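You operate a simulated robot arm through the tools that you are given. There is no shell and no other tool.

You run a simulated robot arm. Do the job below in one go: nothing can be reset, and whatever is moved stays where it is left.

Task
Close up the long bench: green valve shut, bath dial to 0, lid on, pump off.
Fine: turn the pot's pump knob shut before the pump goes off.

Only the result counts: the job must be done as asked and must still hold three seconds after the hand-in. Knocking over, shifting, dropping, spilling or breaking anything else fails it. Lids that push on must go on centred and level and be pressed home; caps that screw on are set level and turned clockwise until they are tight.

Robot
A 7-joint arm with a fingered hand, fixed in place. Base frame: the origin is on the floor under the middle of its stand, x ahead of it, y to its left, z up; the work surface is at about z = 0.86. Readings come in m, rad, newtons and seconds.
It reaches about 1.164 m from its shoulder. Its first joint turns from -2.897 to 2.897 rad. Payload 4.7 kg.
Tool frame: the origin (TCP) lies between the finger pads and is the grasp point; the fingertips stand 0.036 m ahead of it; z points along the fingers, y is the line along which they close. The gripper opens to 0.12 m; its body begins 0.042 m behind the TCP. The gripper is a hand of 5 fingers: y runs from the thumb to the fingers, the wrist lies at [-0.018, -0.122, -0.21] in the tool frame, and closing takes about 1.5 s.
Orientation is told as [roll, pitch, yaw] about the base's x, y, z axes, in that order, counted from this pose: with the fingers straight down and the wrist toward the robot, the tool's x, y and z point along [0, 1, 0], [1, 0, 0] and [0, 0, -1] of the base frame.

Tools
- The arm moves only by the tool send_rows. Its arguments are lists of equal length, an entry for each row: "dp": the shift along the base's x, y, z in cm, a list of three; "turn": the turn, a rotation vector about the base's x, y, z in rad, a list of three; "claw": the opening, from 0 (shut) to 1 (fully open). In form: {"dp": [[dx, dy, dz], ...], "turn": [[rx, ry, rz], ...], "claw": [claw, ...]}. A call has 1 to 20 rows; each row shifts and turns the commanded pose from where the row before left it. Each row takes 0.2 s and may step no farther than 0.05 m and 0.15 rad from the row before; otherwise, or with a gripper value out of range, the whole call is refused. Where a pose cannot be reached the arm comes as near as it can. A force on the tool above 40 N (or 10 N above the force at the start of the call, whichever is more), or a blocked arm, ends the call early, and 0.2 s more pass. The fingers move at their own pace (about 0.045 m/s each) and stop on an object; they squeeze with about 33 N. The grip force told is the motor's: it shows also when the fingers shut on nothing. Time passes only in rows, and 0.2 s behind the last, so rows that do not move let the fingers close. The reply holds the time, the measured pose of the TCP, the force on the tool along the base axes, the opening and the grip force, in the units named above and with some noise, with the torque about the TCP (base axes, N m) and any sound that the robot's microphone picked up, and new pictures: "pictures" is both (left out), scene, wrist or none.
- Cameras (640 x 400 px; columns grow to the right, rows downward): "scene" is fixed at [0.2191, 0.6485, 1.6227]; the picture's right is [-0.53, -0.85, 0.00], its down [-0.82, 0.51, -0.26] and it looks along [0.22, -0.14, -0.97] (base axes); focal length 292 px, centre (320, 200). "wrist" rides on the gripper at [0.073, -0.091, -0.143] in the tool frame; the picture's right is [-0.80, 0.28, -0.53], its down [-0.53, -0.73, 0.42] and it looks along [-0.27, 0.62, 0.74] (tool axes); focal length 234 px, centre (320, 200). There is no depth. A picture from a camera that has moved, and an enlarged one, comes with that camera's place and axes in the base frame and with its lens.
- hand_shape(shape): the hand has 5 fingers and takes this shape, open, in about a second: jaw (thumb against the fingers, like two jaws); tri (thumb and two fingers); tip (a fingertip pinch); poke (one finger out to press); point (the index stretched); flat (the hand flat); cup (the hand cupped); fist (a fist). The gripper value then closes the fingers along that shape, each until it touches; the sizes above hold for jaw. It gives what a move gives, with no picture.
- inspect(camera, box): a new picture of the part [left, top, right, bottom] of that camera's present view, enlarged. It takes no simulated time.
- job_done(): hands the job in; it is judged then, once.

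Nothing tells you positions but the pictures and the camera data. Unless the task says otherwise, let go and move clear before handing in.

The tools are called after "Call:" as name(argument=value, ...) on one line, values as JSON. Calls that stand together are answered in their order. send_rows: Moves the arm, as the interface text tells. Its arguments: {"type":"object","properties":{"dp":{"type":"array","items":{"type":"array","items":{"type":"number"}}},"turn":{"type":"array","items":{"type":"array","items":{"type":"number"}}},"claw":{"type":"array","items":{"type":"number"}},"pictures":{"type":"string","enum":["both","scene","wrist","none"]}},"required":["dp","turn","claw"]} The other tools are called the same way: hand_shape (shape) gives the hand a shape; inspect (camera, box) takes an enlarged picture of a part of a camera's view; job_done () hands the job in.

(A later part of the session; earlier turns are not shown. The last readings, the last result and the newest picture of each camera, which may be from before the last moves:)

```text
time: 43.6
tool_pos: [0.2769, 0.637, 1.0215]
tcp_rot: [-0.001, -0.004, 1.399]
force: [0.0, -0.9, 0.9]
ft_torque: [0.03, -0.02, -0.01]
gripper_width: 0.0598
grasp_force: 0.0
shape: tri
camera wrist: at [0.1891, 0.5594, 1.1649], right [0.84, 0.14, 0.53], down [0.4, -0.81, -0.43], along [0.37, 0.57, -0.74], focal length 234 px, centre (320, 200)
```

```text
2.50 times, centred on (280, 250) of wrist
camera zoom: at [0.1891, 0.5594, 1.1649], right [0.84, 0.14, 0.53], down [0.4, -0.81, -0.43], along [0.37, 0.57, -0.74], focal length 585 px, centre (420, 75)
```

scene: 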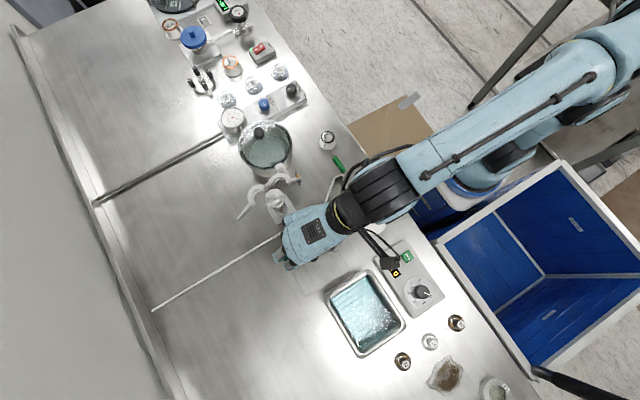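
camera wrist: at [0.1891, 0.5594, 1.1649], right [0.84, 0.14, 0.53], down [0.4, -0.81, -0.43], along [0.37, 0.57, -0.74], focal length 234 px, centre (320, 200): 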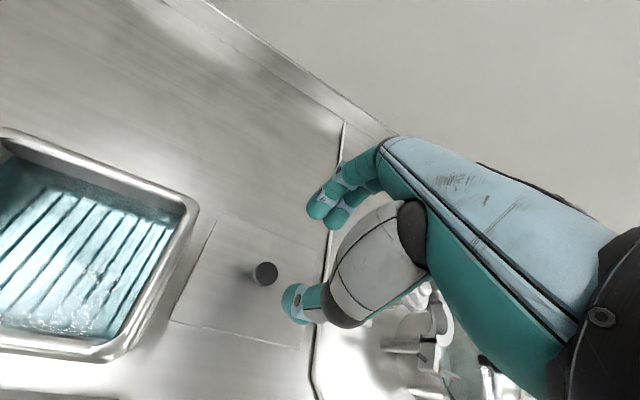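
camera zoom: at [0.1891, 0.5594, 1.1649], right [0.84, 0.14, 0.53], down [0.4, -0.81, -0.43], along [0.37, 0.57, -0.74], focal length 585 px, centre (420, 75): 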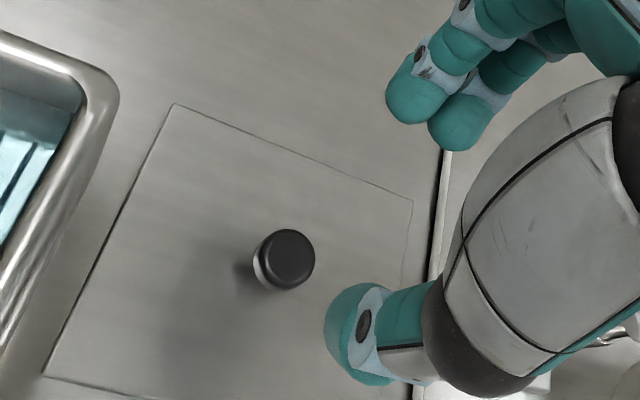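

Both cameras agree the lid knob is at (0.274, 0.6355), top ≈0.89. Descending with the fingers straddling it.

Call:
send_rows(dp=[[-0.15, -0.08, -4], [-0.15, -0.07, -4], [0, 0, -2.2], [0, 0, -1.0]], turn=[[0, 0.004, 0], [0, 0, 0], [0, 0, 0], [0, 0, 0]], claw=[0.5, 0.5, 0.5, 0.5], pictures="both")

Call:
inspect(camera="wrist", box=[250, 170, 410, 330])

```text
time: 44.6
tool_pos: [0.2732, 0.6363, 0.907]
tcp_rot: [0.003, 0.001, 1.4]
force: [-0.3, 0.4, -0.2]
ft_torque: [0.03, -0.01, 0.04]
gripper_width: 0.0598
grasp_force: 0.0
shape: tri
camera wrist: at [0.1852, 0.5589, 1.0495], right [0.84, 0.14, 0.52], down [0.4, -0.81, -0.43], along [0.37, 0.57, -0.74], focal length 234 px, centre (320, 200)
```

scene: 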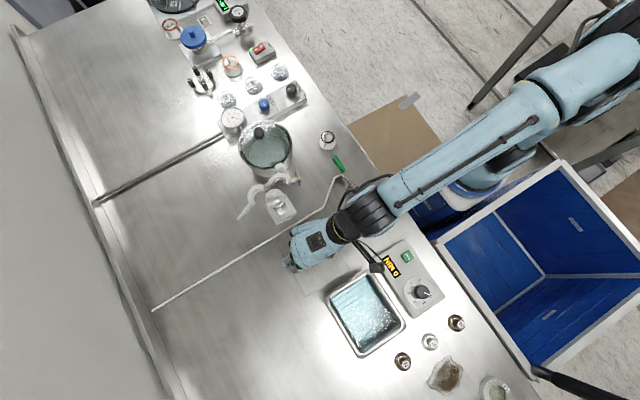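
wrist: 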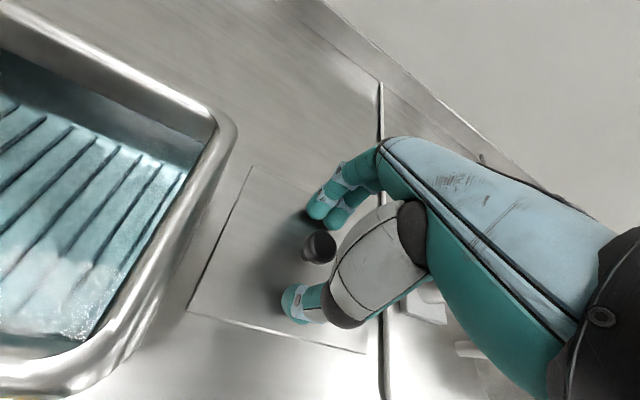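

```text
2.50 times, centred on (330, 250) of wrist
camera zoom: at [0.1852, 0.5589, 1.0495], right [0.84, 0.14, 0.52], down [0.4, -0.81, -0.43], along [0.37, 0.57, -0.74], focal length 585 px, centre (295, 75)
```

zoom: 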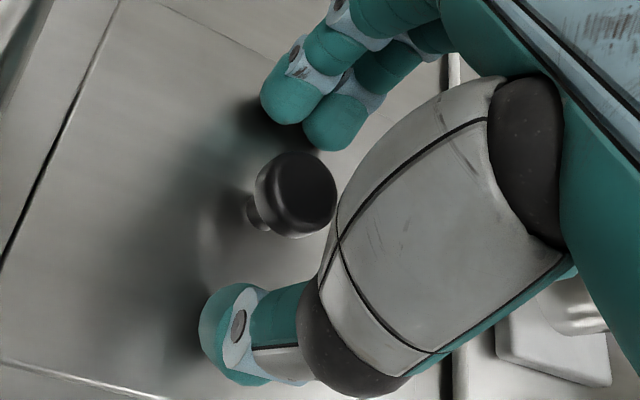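

The knob stands between thumb and fingers, with no contact. Lowering 2 mm and closing on the knob.

Call:
send_rows(dp=[[0, 0, -0.2], [0, 0, 0], [0, 0, 0], [0, 0, 0], [0, 0, 0], [0, 0, 0], [0, 0, 0]], turn=[[0, 0, 0], [0, 0, 0], [0, 0, 0], [0, 0, 0], [0, 0, 0], [0, 0, 0], [0, 0, 0]], claw=[0.5, 0, 0, 0, 0, 0, 0], pictures="wrist")

Call:
inspect(camera="wrist", box=[250, 170, 410, 330])

```text
time: 46.2
tool_pos: [0.2716, 0.6351, 0.9042]
tcp_rot: [0.003, 0.0, 1.4]
force: [-0.3, -0.5, 0.6]
ft_torque: [0.12, -0.16, -0.02]
gripper_width: 0.0164
grasp_force: 32.9
shape: tri
camera wrist: at [0.1853, 0.5584, 1.0482], right [0.84, 0.14, 0.52], down [0.4, -0.81, -0.43], along [0.37, 0.57, -0.74], focal length 234 px, centre (320, 200)
```

wrist: 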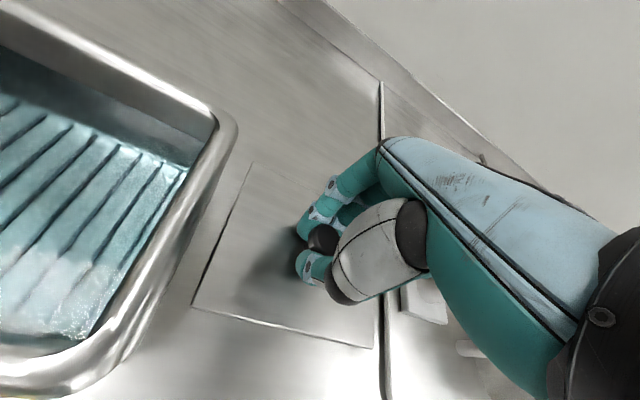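

```text
2.50 times, centred on (330, 250) of wrist
camera zoom: at [0.1853, 0.5584, 1.0482], right [0.84, 0.14, 0.52], down [0.4, -0.81, -0.43], along [0.37, 0.57, -0.74], focal length 585 px, centre (295, 75)
```

zoom: 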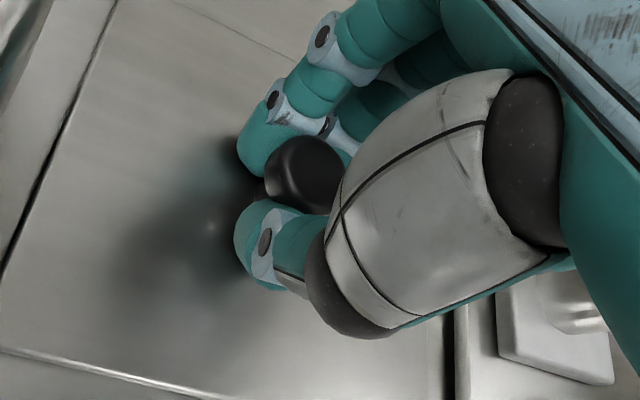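

Grip holds under the mushroom head (1.6 cm). Lifting slowly and checking that the lid comes up level.

Call:
send_rows(dp=[[0, 0, 0.5], [0, 0, 1.0], [0, 0, 1.5], [0, 0, 2.0], [0, 0, 2.5], [0, 0, 2.5], [0, 0, 1.0], [0, 0, 0]], turn=[[0, 0, 0], [0, 0, 0], [0, 0, 0], [0, 0, 0], [0, 0, 0], [0, 0, 0], [0, 0, 0], [0, 0, 0]], claw=[0, 0, 0, 0, 0, 0, 0, 0], pictures="both")

Call:
inspect(camera="wrist", box=[150, 120, 400, 380])

Call:
inspect(camera="scene", box=[250, 190, 430, 350])

```text
time: 48.0
tool_pos: [0.2731, 0.6378, 1.0127]
tcp_rot: [0.003, -0.001, 1.398]
force: [-1.0, 0.4, -1.7]
ft_torque: [-0.01, -0.02, -0.01]
gripper_width: 0.0162
grasp_force: 33.3
shape: tri
camera wrist: at [0.187, 0.5606, 1.157], right [0.84, 0.14, 0.52], down [0.4, -0.81, -0.43], along [0.37, 0.57, -0.74], focal length 234 px, centre (320, 200)
```

scene: 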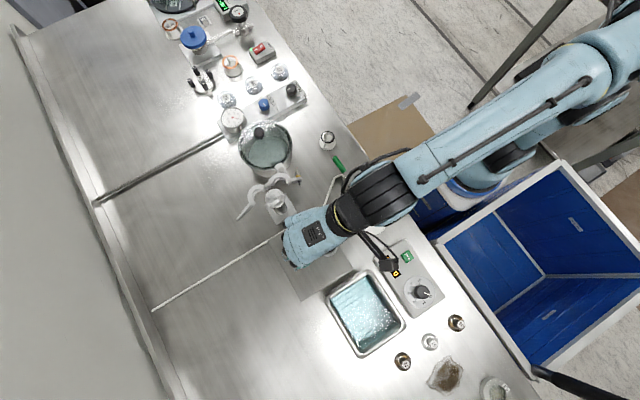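
wrist: 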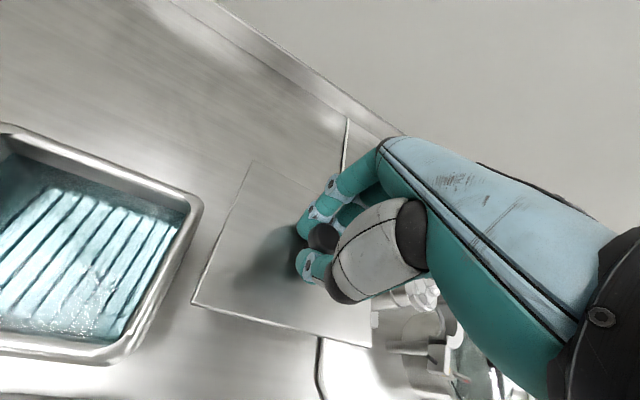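

```text
1.54 times, centred on (275, 250) of wrist
camera zoom: at [0.187, 0.5606, 1.157], right [0.84, 0.14, 0.52], down [0.4, -0.81, -0.43], along [0.37, 0.57, -0.74], focal length 360 px, centre (389, 123)
```

zoom: 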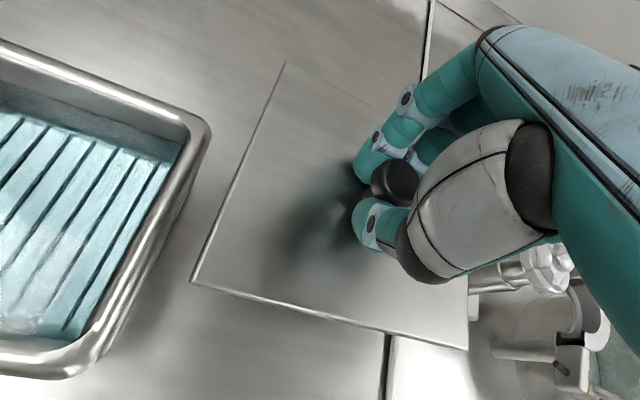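

```text
2.50 times, centred on (340, 270) of scene
camera zoom: at [0.2191, 0.6485, 1.6227], right [-0.53, -0.85, 0.0], down [-0.82, 0.51, -0.26], along [0.22, -0.14, -0.97], focal length 729 px, centre (270, 25)
```

zoom: 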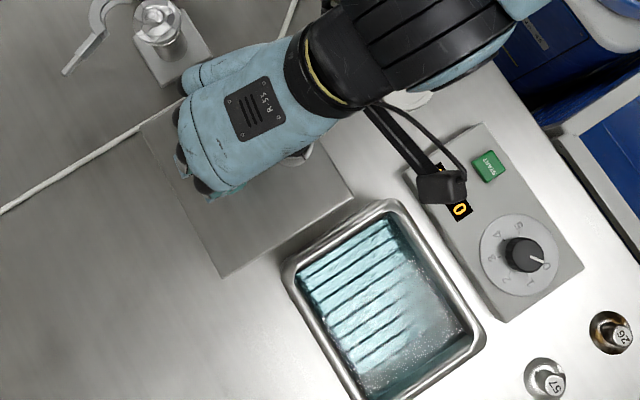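

The lid hangs level and fixed in the hand. I'll measure its exact pose with high zoom before carrying it over the bath.

Call:
inspect(camera="scene", box=[280, 255, 352, 300])

Call:
inspect(camera="scene", box=[315, 240, 387, 285])

Call:
inspect(camera="scene", box=[260, 215, 332, 260])

```text
8.89 times, centred on (316, 278) of scene
camera zoom: at [0.2191, 0.6485, 1.6227], right [-0.53, -0.85, 0.0], down [-0.82, 0.51, -0.26], along [0.22, -0.14, -0.97], focal length 2592 px, centre (356, -489)
```

zoom: 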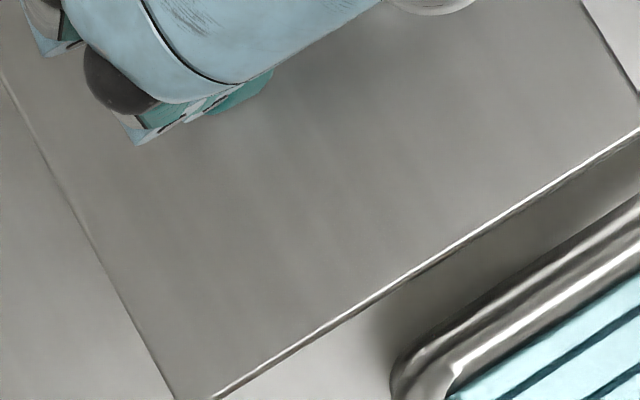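

```text
8.89 times, centred on (351, 262) of scene
camera zoom: at [0.2191, 0.6485, 1.6227], right [-0.53, -0.85, 0.0], down [-0.82, 0.51, -0.26], along [0.22, -0.14, -0.97], focal length 2592 px, centre (44, -356)
```

zoom: 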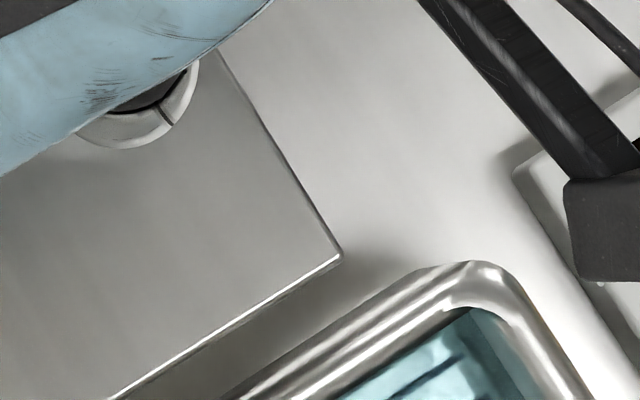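

```text
8.89 times, centred on (296, 238) of scene
camera zoom: at [0.2191, 0.6485, 1.6227], right [-0.53, -0.85, 0.0], down [-0.82, 0.51, -0.26], along [0.22, -0.14, -0.97], focal length 2592 px, centre (533, -133)
```

zoom: 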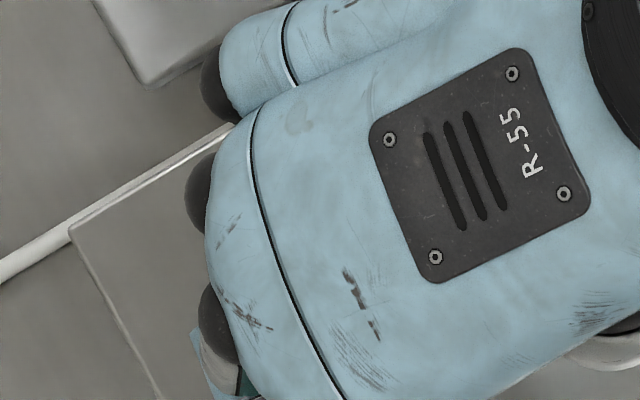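

To make sure the lid is truly level I'll zoom on its visible corners in the wrist view as well.

Call:
inspect(camera="wrist", box=[176, 280, 224, 310])

Call:
inspect(camera="wrist", box=[228, 146, 276, 176])

Call:
inspect(camera="wrist", box=[340, 330, 388, 360])

Call:
inspect(camera="wrist", box=[100, 160, 220, 370])

```text
13.33 times, centred on (200, 295) of wrist
camera zoom: at [0.187, 0.5606, 1.157], right [0.84, 0.14, 0.52], down [0.4, -0.81, -0.43], along [0.37, 0.57, -0.74], focal length 3122 px, centre (1920, -1067)
```

zoom: 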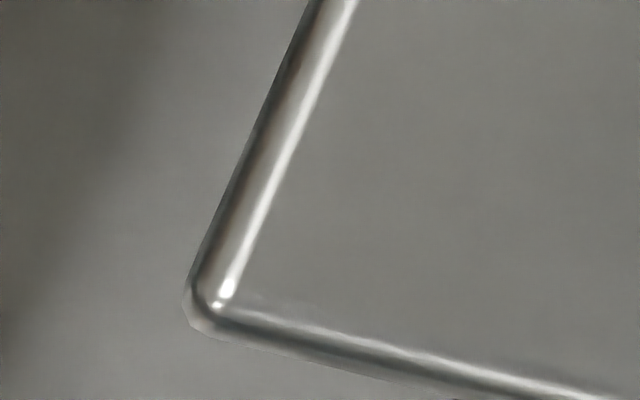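

```text
13.33 times, centred on (252, 161) of wrist
camera zoom: at [0.187, 0.5606, 1.157], right [0.84, 0.14, 0.52], down [0.4, -0.81, -0.43], along [0.37, 0.57, -0.74], focal length 3122 px, centre (1227, 720)
```

zoom: 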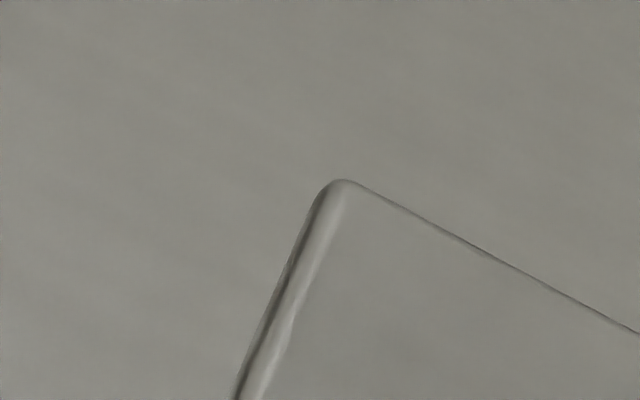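

```text
13.33 times, centred on (364, 345) of wrist
camera zoom: at [0.187, 0.5606, 1.157], right [0.84, 0.14, 0.52], down [0.4, -0.81, -0.43], along [0.37, 0.57, -0.74], focal length 3122 px, centre (-267, -1733)
```

zoom: 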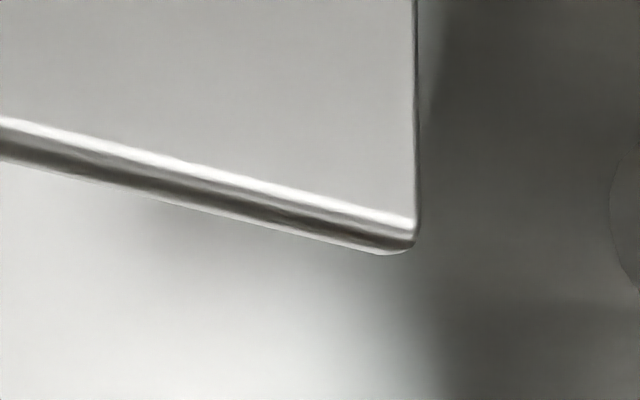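

```text
1.90 times, centred on (160, 265) of wrist
camera zoom: at [0.187, 0.5606, 1.157], right [0.84, 0.14, 0.52], down [0.4, -0.81, -0.43], along [0.37, 0.57, -0.74], focal length 446 px, centre (625, 76)
```

zoom: 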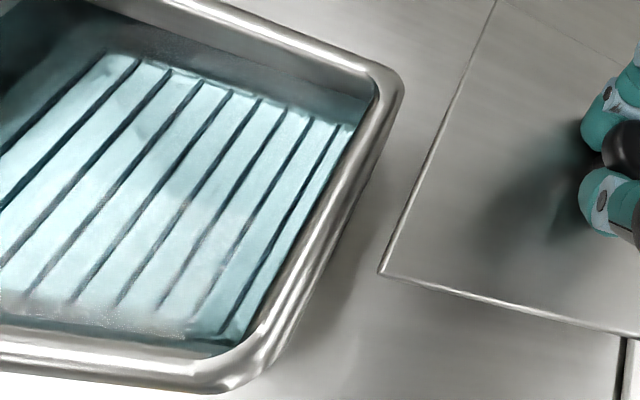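

The lid is level at about z≈0.975, centred near (0.274, 0.640), rotated about −1.2°. Carrying it over the bath (Δ ≈ −17 cm x, −4 cm y) with a small corrective turn.

Call:
send_rows(dp=[[-3.4, -0.8, 0], [-3.4, -0.8, 0], [-3.4, -0.8, 0], [-3.4, -0.8, 0], [-3.4, -0.8, 0], [0, 0, 0]], turn=[[0, 0, 0.004], [0, 0, 0.004], [0, 0, 0.004], [0, 0, 0.004], [0, 0, 0.004], [0, 0, 0]], claw=[0, 0, 0, 0, 0, 0], pictures="both")

Call:
inspect(camera="scene", box=[290, 240, 440, 380])

Call:
inspect(camera="wrist", box=[150, 120, 400, 380])

```text
time: 49.4
tool_pos: [0.1013, 0.5982, 1.015]
tcp_rot: [0.004, -0.002, 1.419]
force: [-0.1, -0.1, -1.5]
ft_torque: [-0.01, -0.01, 0.01]
gripper_width: 0.0157
grasp_force: 32.7
shape: tri
camera wrist: at [0.0159, 0.5191, 1.1577], right [0.84, 0.15, 0.52], down [0.41, -0.8, -0.43], along [0.35, 0.57, -0.74], focal length 234 px, centre (320, 200)
```

scene: 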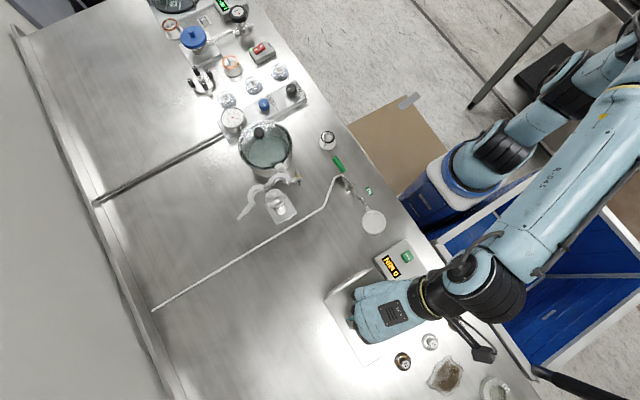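
wrist: 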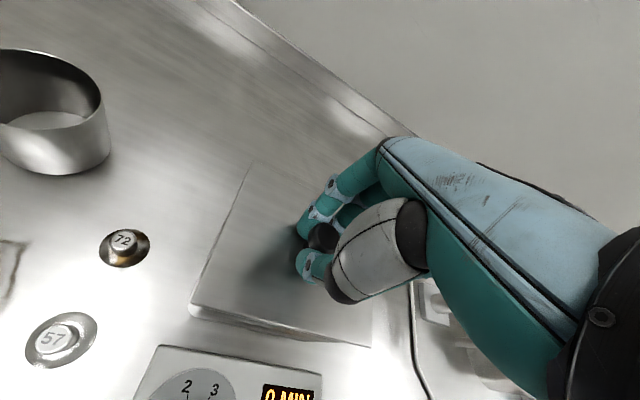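

```text
2.86 times, centred on (365, 310) of scene
camera zoom: at [0.2191, 0.6485, 1.6227], right [-0.53, -0.85, 0.0], down [-0.82, 0.51, -0.26], along [0.22, -0.14, -0.97], focal length 833 px, centre (191, -114)
```

zoom: 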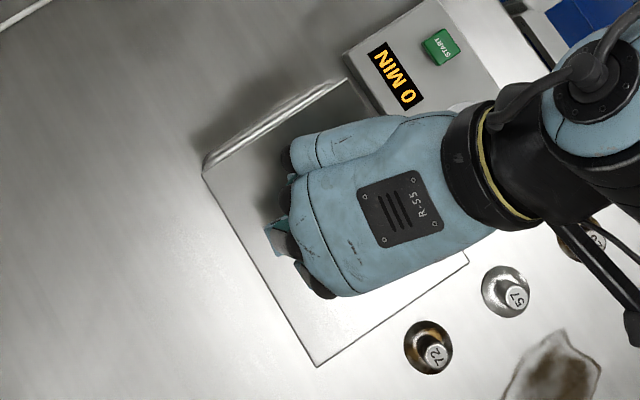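

```text
1.54 times, centred on (275, 250) of wrist
camera zoom: at [0.0159, 0.5191, 1.1577], right [0.84, 0.15, 0.52], down [0.41, -0.8, -0.43], along [0.35, 0.57, -0.74], focal length 360 px, centre (389, 123)
```

zoom: 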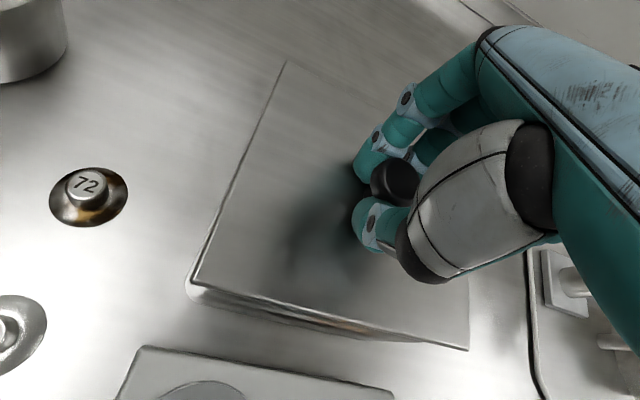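

Lid is roughly over the bath. I'll lower to about 1 cm above the rim and compare edges.

Call:
send_rows(dp=[[0, 0, -1.5], [0, 0, -1.2], [0, 0, -1.0], [0, 0, 0]], turn=[[0, 0, 0], [0, 0, 0], [0, 0, 0], [0, 0, 0]], claw=[0, 0, 0, 0], pictures="both")

Call:
inspect(camera="scene", box=[310, 255, 382, 300])

Call:
inspect(camera="scene", box=[330, 315, 402, 360])

Call:
inspect(camera="scene", box=[370, 295, 442, 340])

Call:
inspect(camera="wrist", box=[170, 280, 400, 390])

Call:
inspect(camera="wrist", box=[170, 140, 290, 320])

```text
time: 50.5
tool_pos: [0.1007, 0.5989, 0.986]
tcp_rot: [0.01, -0.015, 1.421]
force: [0.0, 0.6, 3.0]
ft_torque: [0.27, -0.13, -0.04]
gripper_width: 0.0165
grasp_force: 34.2
shape: tri
stopped in row 4: the force on the tool passed its limit at 42 N (the readings are from after the stop); the commanded pose is now the measured one
camera wrist: at [0.0167, 0.5181, 1.1278], right [0.84, 0.15, 0.52], down [0.41, -0.8, -0.44], along [0.35, 0.58, -0.73], focal length 234 px, centre (320, 200)
```

scene: 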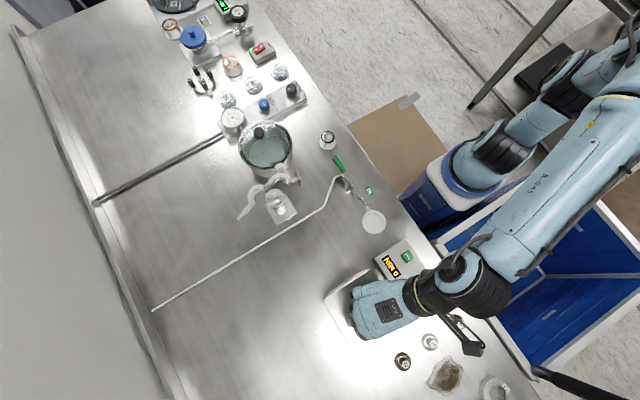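
wrist: 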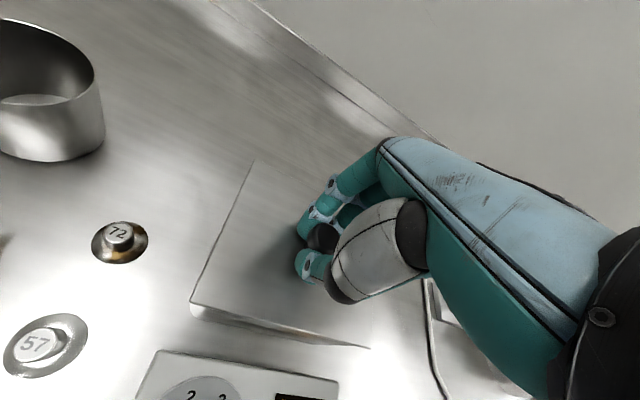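

```text
8.89 times, centred on (346, 278) of scene
camera zoom: at [0.2191, 0.6485, 1.6227], right [-0.53, -0.85, 0.0], down [-0.82, 0.51, -0.26], along [0.22, -0.14, -0.97], focal length 2592 px, centre (89, -489)
```

zoom: 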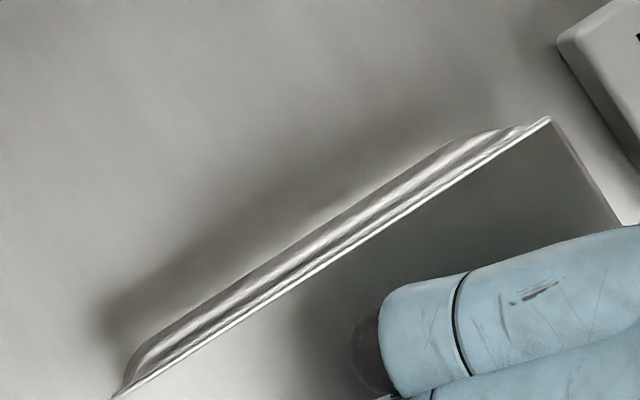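

```text
8.89 times, centred on (366, 338) of scene
camera zoom: at [0.2191, 0.6485, 1.6227], right [-0.53, -0.85, 0.0], down [-0.82, 0.51, -0.26], along [0.22, -0.14, -0.97], focal length 2592 px, centre (-89, -1022)
```

zoom: 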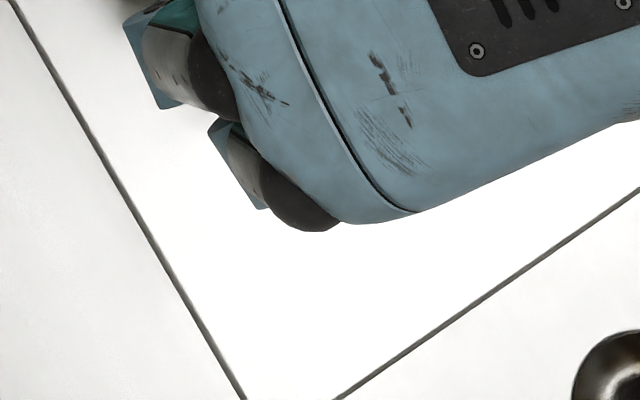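

```text
8.89 times, centred on (406, 318) of scene
camera zoom: at [0.2191, 0.6485, 1.6227], right [-0.53, -0.85, 0.0], down [-0.82, 0.51, -0.26], along [0.22, -0.14, -0.97], focal length 2592 px, centre (-444, -844)
```

zoom: 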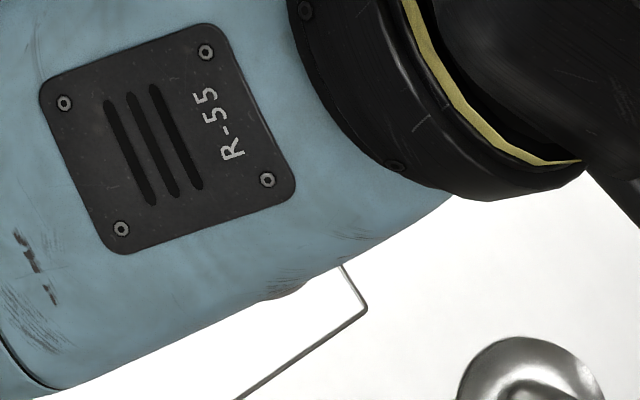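

```text
2.78 times, centred on (285, 335) of wrist
camera zoom: at [0.0167, 0.5181, 1.1278], right [0.84, 0.15, 0.52], down [0.41, -0.8, -0.44], along [0.35, 0.58, -0.73], focal length 652 px, centre (417, -176)
```

zoom: 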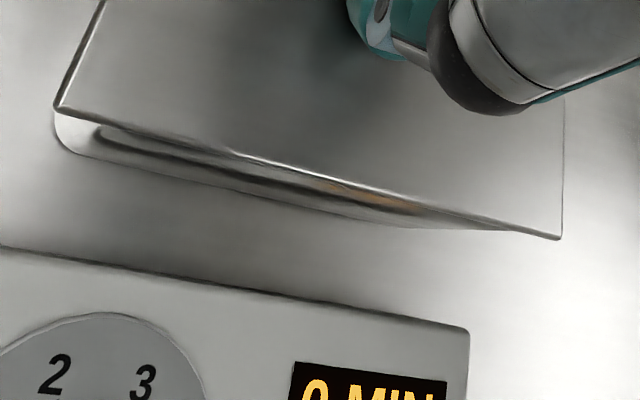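

```text
2.22 times, centred on (230, 230) of wrist
camera zoom: at [0.0167, 0.5181, 1.1278], right [0.84, 0.15, 0.52], down [0.41, -0.8, -0.44], along [0.35, 0.58, -0.73], focal length 520 px, centre (520, 133)
```

zoom: 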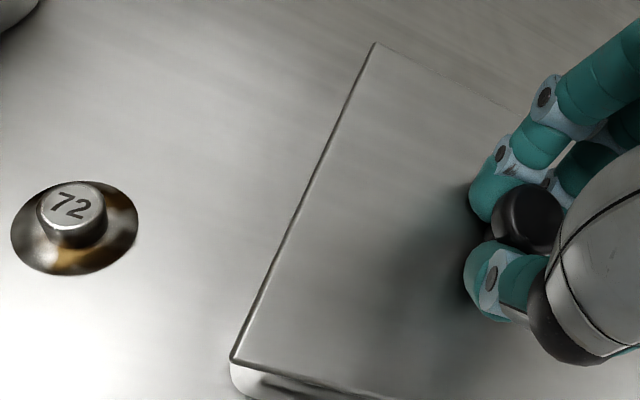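

The lid already touched the rim: the rim is higher (≈0.94) than I judged, and the lid is ~4 mm short in x. I'll raise 1 cm, level the tool again, and correct position and twist.

Call:
send_rows(dp=[[0, 0, 0.6], [0.2, -0.08, 0.4], [0.2, -0.07, 0], [0, 0, 0]], turn=[[-0.008, -0.0025, 0], [-0.008, -0.0022, 0.005], [0, 0, 0.005], [0, 0, 0]], claw=[0, 0, 0, 0], pictures="both")

Call:
inspect(camera="scene", box=[310, 255, 382, 300])

Call:
inspect(camera="scene", box=[330, 315, 402, 360])

Call:
inspect(camera="scene", box=[370, 295, 442, 340])

Call:
inspect(camera="wrist", box=[170, 280, 400, 390])

```text
time: 51.5
tool_pos: [0.1048, 0.5975, 0.994]
tcp_rot: [0.002, 0.004, 1.431]
force: [-0.3, 0.1, -2.0]
ft_torque: [-0.02, 0.06, -0.02]
gripper_width: 0.0164
grasp_force: 32.5
shape: tri
camera wrist: at [0.0201, 0.518, 1.137], right [0.84, 0.17, 0.52], down [0.42, -0.8, -0.42], along [0.35, 0.57, -0.74], focal length 234 px, centre (320, 200)
```

scene: 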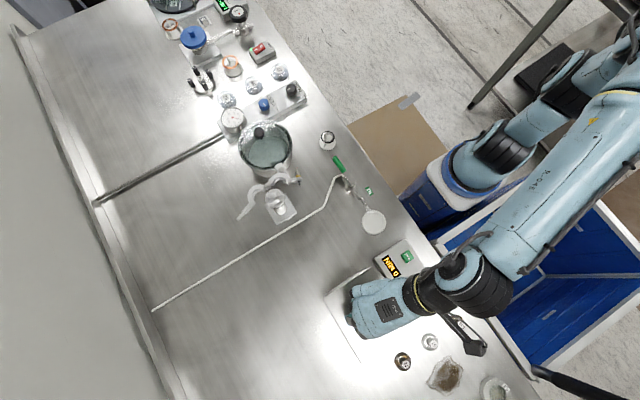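
wrist: 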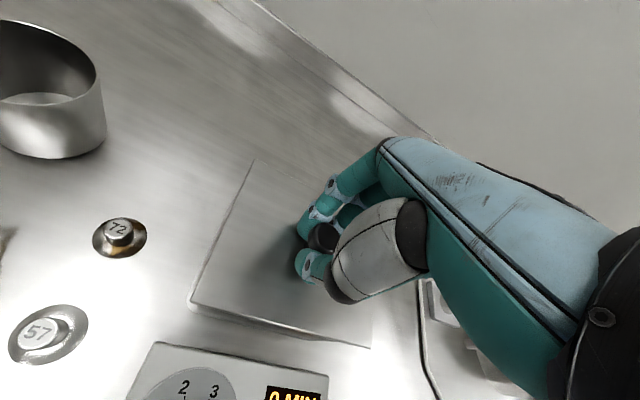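

```text
8.89 times, centred on (346, 278) of scene
camera zoom: at [0.2191, 0.6485, 1.6227], right [-0.53, -0.85, 0.0], down [-0.82, 0.51, -0.26], along [0.22, -0.14, -0.97], focal length 2592 px, centre (89, -489)
```

zoom: 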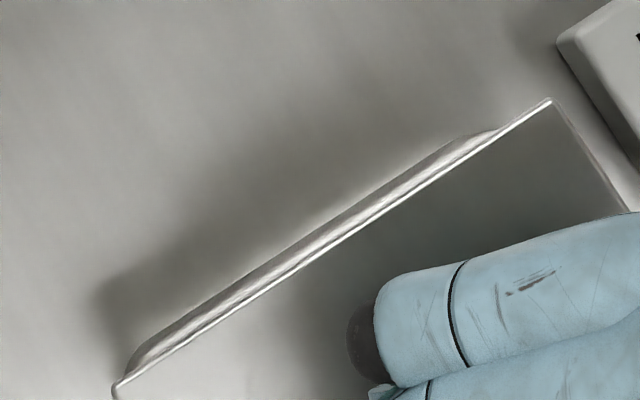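

```text
8.89 times, centred on (366, 338) of scene
camera zoom: at [0.2191, 0.6485, 1.6227], right [-0.53, -0.85, 0.0], down [-0.82, 0.51, -0.26], along [0.22, -0.14, -0.97], focal length 2592 px, centre (-89, -1022)
```

zoom: 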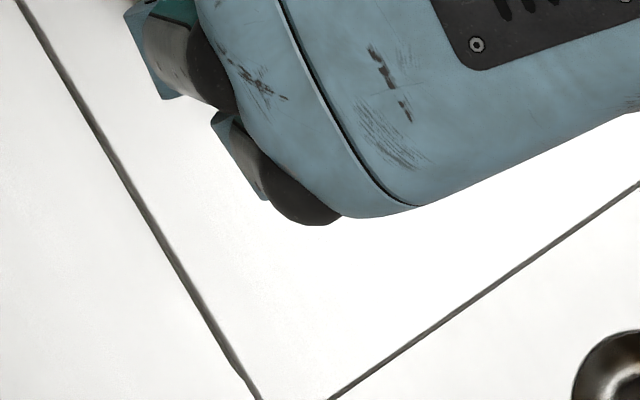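

```text
8.89 times, centred on (406, 318) of scene
camera zoom: at [0.2191, 0.6485, 1.6227], right [-0.53, -0.85, 0.0], down [-0.82, 0.51, -0.26], along [0.22, -0.14, -0.97], focal length 2592 px, centre (-444, -844)
```

zoom: 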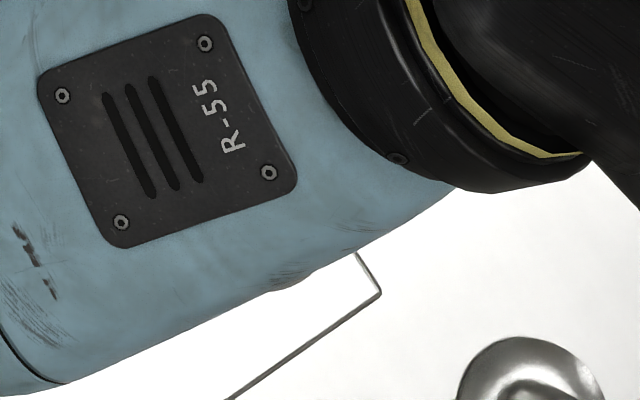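

```text
2.78 times, centred on (285, 335) of wrist
camera zoom: at [0.0201, 0.518, 1.137], right [0.84, 0.17, 0.52], down [0.42, -0.8, -0.42], along [0.35, 0.57, -0.74], focal length 652 px, centre (417, -176)
```

zoom: 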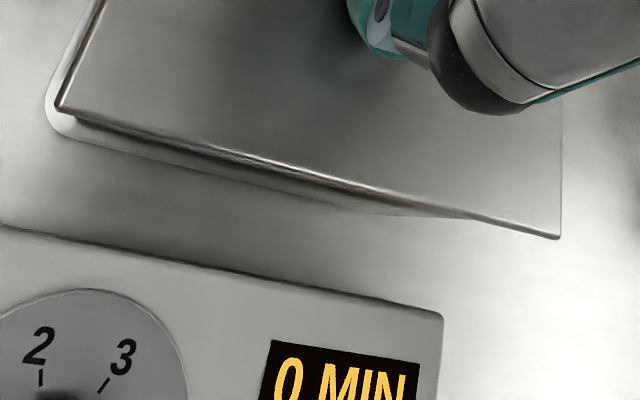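

Lid is now centred on the rim within ~1–2 mm, level and square. Lowering in small steps while watching the force.

Call:
send_rows(dp=[[0.05, 0.1, -0.2], [0, 0, -0.2], [0, 0, -0.2], [0, 0, 0]], turn=[[0.004, 0, 0], [0, 0, 0], [0, 0, 0], [0, 0, 0]], claw=[0, 0, 0, 0], pictures="none")

```text
time: 52.5
tool_pos: [0.1051, 0.5982, 0.989]
tcp_rot: [0.003, 0.001, 1.432]
force: [0.6, 0.1, -2.2]
ft_torque: [0.01, 0.0, 0.03]
gripper_width: 0.0167
grasp_force: 33.7
shape: tri
```

Call:
send_rows(dp=[[0, 0, -0.15], [0, 0, -0.15], [0, 0, 0]], turn=[[0, 0, 0], [0, 0, 0], [0, 0, 0]], claw=[0, 0, 0], pictures="none")

```text
time: 53.3
tool_pos: [0.105, 0.5985, 0.9867]
tcp_rot: [0.003, -0.001, 1.432]
force: [-0.3, 0.4, 3.5]
ft_torque: [0.41, -0.08, -0.01]
gripper_width: 0.0169
grasp_force: 33.3
shape: tri
```

First contact is at the lid's +y edge (torque about x), so the lid is tipped slightly toward +y. I'll look at the gap on the −y side.

Call:
inspect(camera="wrist", box=[170, 285, 290, 360])

Call:
inspect(camera="wrist", box=[290, 310, 410, 385])

Call:
inspect(camera="scene", box=[310, 250, 440, 360])

```text
5.33 times, centred on (230, 322) of wrist
camera zoom: at [0.0212, 0.5179, 1.1292], right [0.84, 0.16, 0.52], down [0.42, -0.8, -0.43], along [0.35, 0.58, -0.74], focal length 1249 px, centre (800, -453)
```

zoom: 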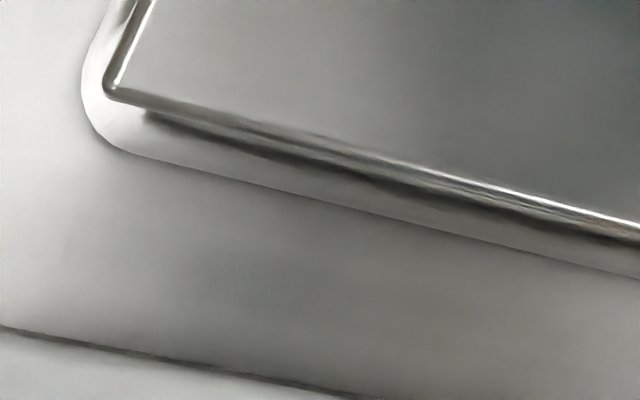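

```text
5.33 times, centred on (350, 348) of wrist
camera zoom: at [0.0212, 0.5179, 1.1292], right [0.84, 0.16, 0.52], down [0.42, -0.8, -0.43], along [0.35, 0.58, -0.74], focal length 1249 px, centre (160, -587)
```

zoom: 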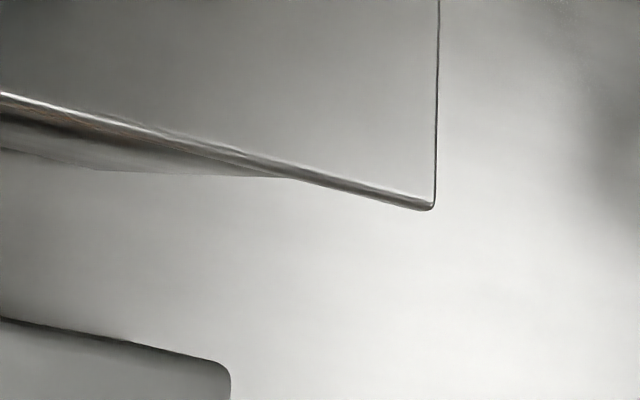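

```text
3.64 times, centred on (375, 305) of scene
camera zoom: at [0.2191, 0.6485, 1.6227], right [-0.53, -0.85, 0.0], down [-0.82, 0.51, -0.26], along [0.22, -0.14, -0.97], focal length 1060 px, centre (120, -182)
```

zoom: 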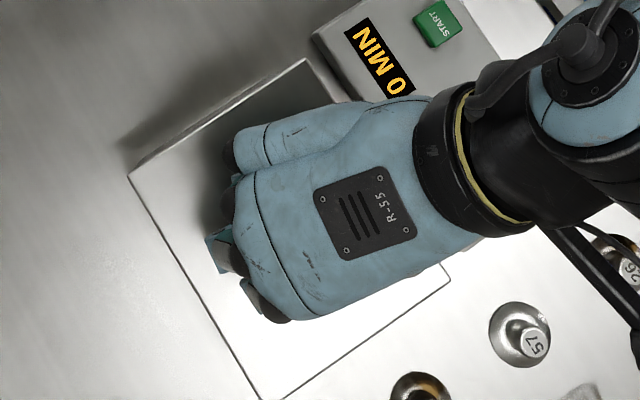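

I'll tip the lid slightly (+x roll) to relieve the +y contact, then keep lowering gently.

Call:
send_rows(dp=[[0, 0, 0], [0, 0, 0], [0, 0, -0.1], [0, 0, 0]], turn=[[0.01, 0, 0], [0.01, 0, 0], [0, 0, 0], [0, 0, 0]], claw=[0, 0, 0, 0], pictures="none")

```text
time: 54.3
tool_pos: [0.1059, 0.5977, 0.9859]
tcp_rot: [0.006, -0.022, 1.431]
force: [2.5, 0.2, 12.3]
ft_torque: [0.14, -0.12, -0.05]
gripper_width: 0.0166
grasp_force: 33.5
shape: tri
```

The load is now nearly centred (torque dropped, Fz 12 N), so the lid lies flat on the rim. Checking alignment before letting go.

Call:
inspect(camera="scene", box=[310, 255, 382, 300])

Call:
inspect(camera="scene", box=[330, 315, 402, 360])

Call:
inspect(camera="wrist", box=[170, 140, 400, 390])

Call:
inspect(camera="wrist", box=[170, 285, 290, 360])

```text
8.89 times, centred on (346, 278) of scene
camera zoom: at [0.2191, 0.6485, 1.6227], right [-0.53, -0.85, 0.0], down [-0.82, 0.51, -0.26], along [0.22, -0.14, -0.97], focal length 2592 px, centre (89, -489)
```

zoom: 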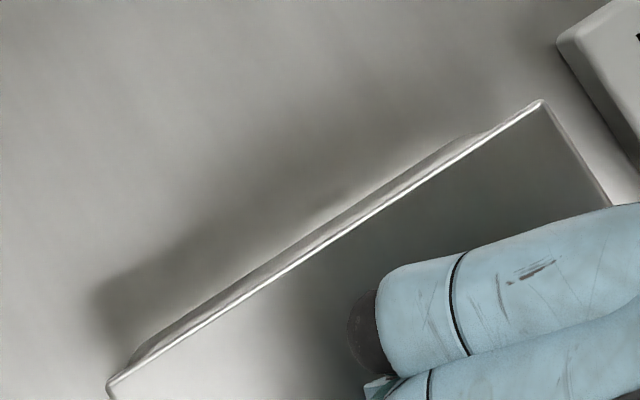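

```text
8.89 times, centred on (366, 338) of scene
camera zoom: at [0.2191, 0.6485, 1.6227], right [-0.53, -0.85, 0.0], down [-0.82, 0.51, -0.26], along [0.22, -0.14, -0.97], focal length 2592 px, centre (-89, -1022)
```

zoom: 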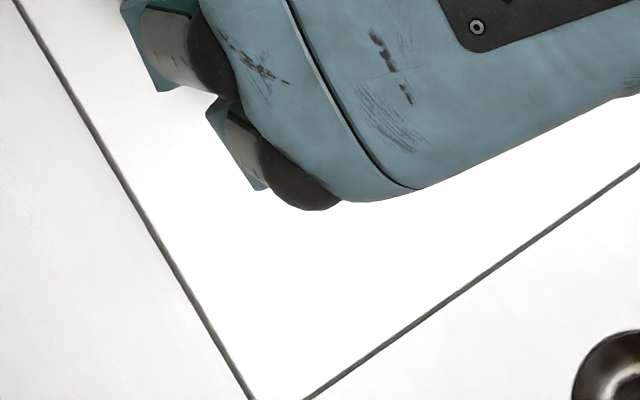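

```text
1.60 times, centred on (285, 265) of wrist
camera zoom: at [0.0208, 0.5145, 1.1265], right [0.84, 0.15, 0.53], down [0.42, -0.79, -0.44], along [0.35, 0.59, -0.72], focal length 375 px, centre (376, 96)
```

zoom: 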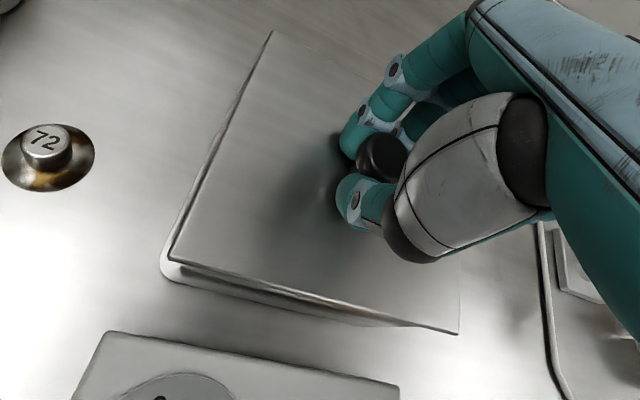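

```text
5.33 times, centred on (230, 322) of wrist
camera zoom: at [0.0208, 0.5145, 1.1265], right [0.84, 0.15, 0.53], down [0.42, -0.79, -0.44], along [0.35, 0.59, -0.72], focal length 1249 px, centre (800, -453)
```

zoom: 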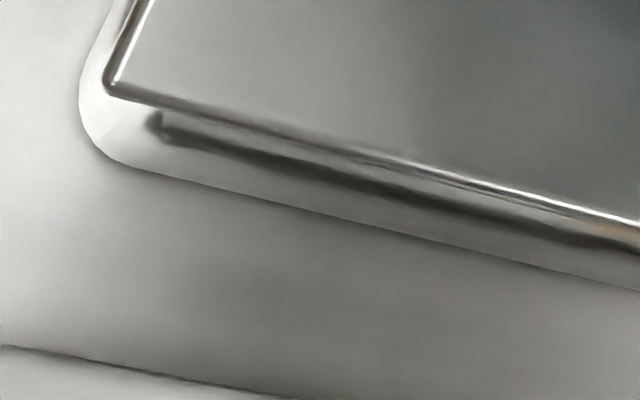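

Lid corners map to a centre of (0.1053, 0.602) against the rim's (0.1055, 0.601) – well centred. Releasing the knob now.

Call:
send_rows(dp=[[0, 0, 0], [0, 0, 0], [0, 0, 0], [0, 0, 0], [0, 0, 0]], turn=[[0, 0, 0], [0, 0, 0], [0, 0, 0], [0, 0, 0], [0, 0, 0]], claw=[0.2, 0.3, 0.4, 0.5, 0.5], pictures="both")

Call:
inspect(camera="wrist", box=[170, 140, 400, 390])

```text
time: 55.5
tool_pos: [0.1045, 0.5986, 0.9849]
tcp_rot: [0.009, -0.024, 1.433]
force: [0.1, 4.4, 23.9]
ft_torque: [-0.09, 0.09, -0.02]
gripper_width: 0.0538
grasp_force: 0.0
shape: tri
camera wrist: at [0.0206, 0.5144, 1.1269], right [0.84, 0.15, 0.53], down [0.42, -0.79, -0.45], along [0.35, 0.59, -0.72], focal length 234 px, centre (320, 200)
```

scene: 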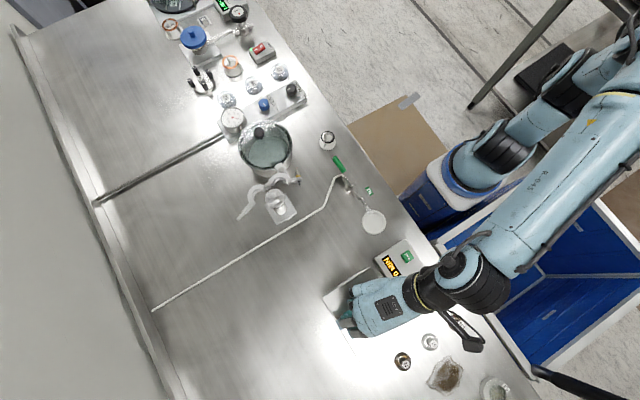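
wrist: 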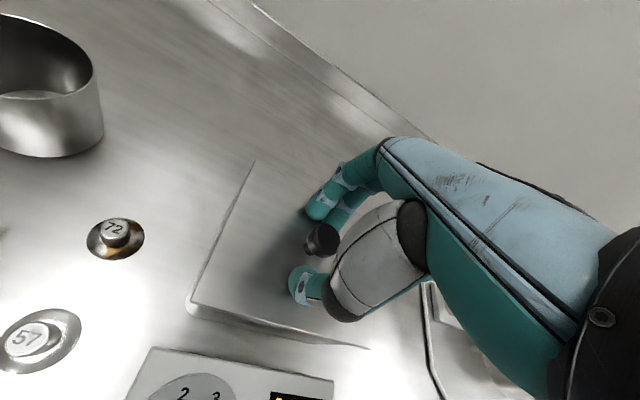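

```text
1.60 times, centred on (285, 265) of wrist
camera zoom: at [0.0206, 0.5144, 1.1269], right [0.84, 0.15, 0.53], down [0.42, -0.79, -0.45], along [0.35, 0.59, -0.72], focal length 375 px, centre (376, 96)
```

zoom: 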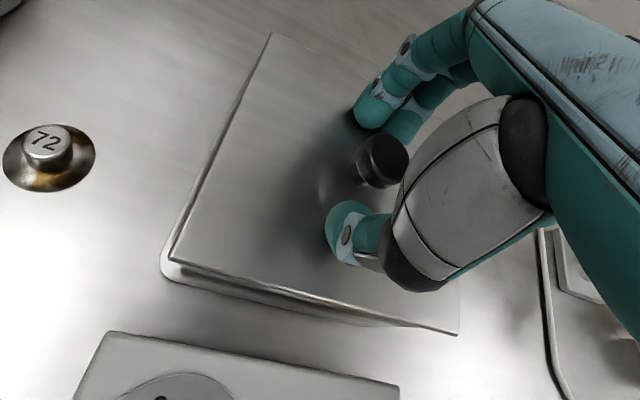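

The knob is free; fingertips press on the lid a bit, so I'll rise straight up and then check the lid.

Call:
send_rows(dp=[[0, 0, 0.5], [0, 0, 1.0], [0, 0, 2.0], [0, 0, 3.0], [0, -3, 3.0], [0, -4.5, 1], [0, -4.5, 0], [0, -4.5, 0], [0, -4.5, 0], [0, -4.5, 0]], turn=[[0, 0, 0], [0, 0, 0], [0, 0, 0], [-0.01, 0, 0], [-0.01, 0, 0], [0, 0, 0], [0, 0, 0], [0, 0, 0], [0, 0, 0], [0, 0, 0]], claw=[0.55, 0.55, 0.55, 0.55, 0.55, 0.55, 0.55, 0.55, 0.55, 0.55], pictures="both")

Call:
inspect(camera="scene", box=[310, 250, 430, 370])

Call:
inspect(camera="wrist", box=[200, 60, 400, 220])

```text
time: 57.7
tool_pos: [0.1108, 0.3432, 1.0888]
tcp_rot: [0.002, -0.001, 1.43]
force: [-0.1, 0.5, 0.4]
ft_torque: [-0.02, -0.02, 0.04]
gripper_width: 0.0659
grasp_force: 0.0
shape: tri
camera wrist: at [0.0266, 0.2634, 1.2322], right [0.84, 0.16, 0.52], down [0.42, -0.8, -0.43], along [0.35, 0.58, -0.74], focal length 234 px, centre (320, 200)
```

scene: 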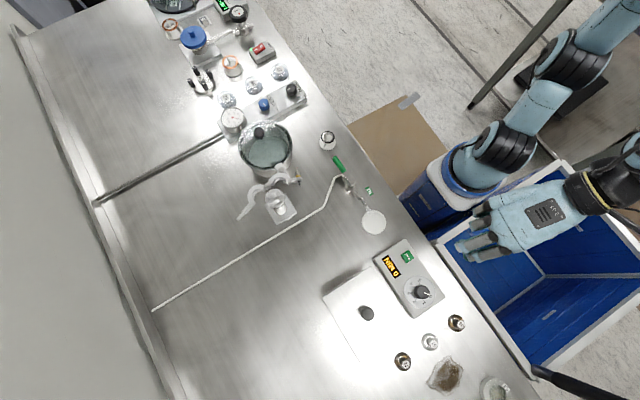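
wrist: 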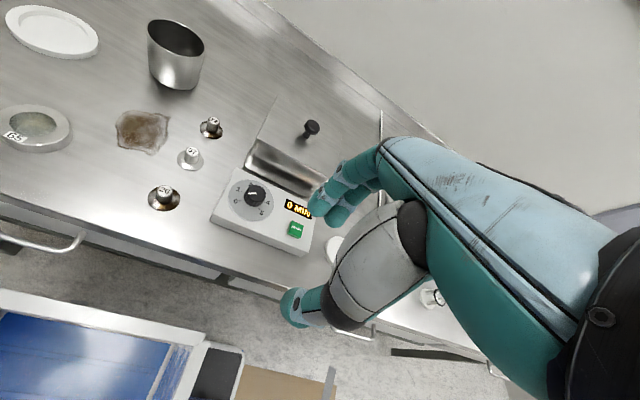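

```text
3.33 times, centred on (370, 310) of scene
camera zoom: at [0.2191, 0.6485, 1.6227], right [-0.53, -0.85, 0.0], down [-0.82, 0.51, -0.26], along [0.22, -0.14, -0.97], focal length 972 px, centre (153, -167)
```

zoom: 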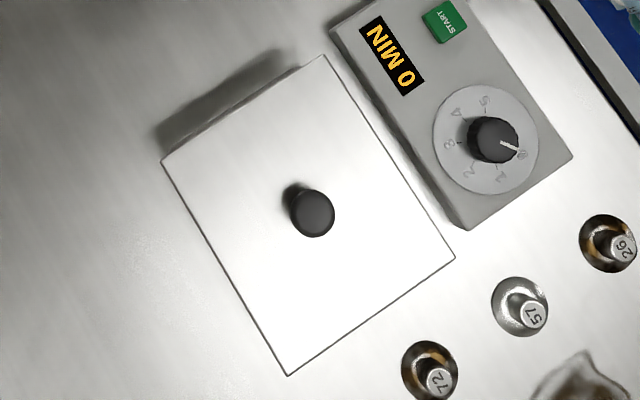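

```text
2.50 times, centred on (300, 140) of wrist
camera zoom: at [0.0266, 0.2634, 1.2322], right [0.84, 0.16, 0.52], down [0.42, -0.8, -0.43], along [0.35, 0.58, -0.74], focal length 585 px, centre (370, 350)
```

zoom: 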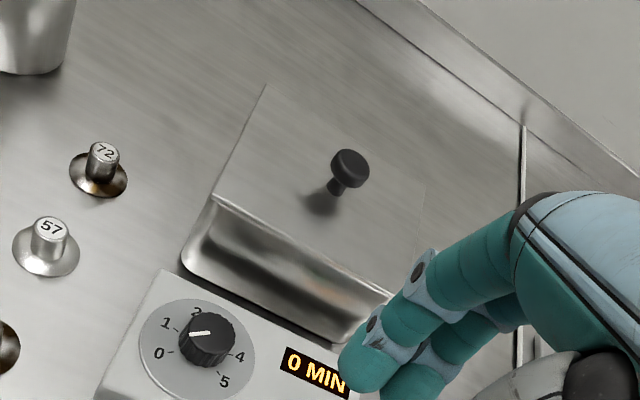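

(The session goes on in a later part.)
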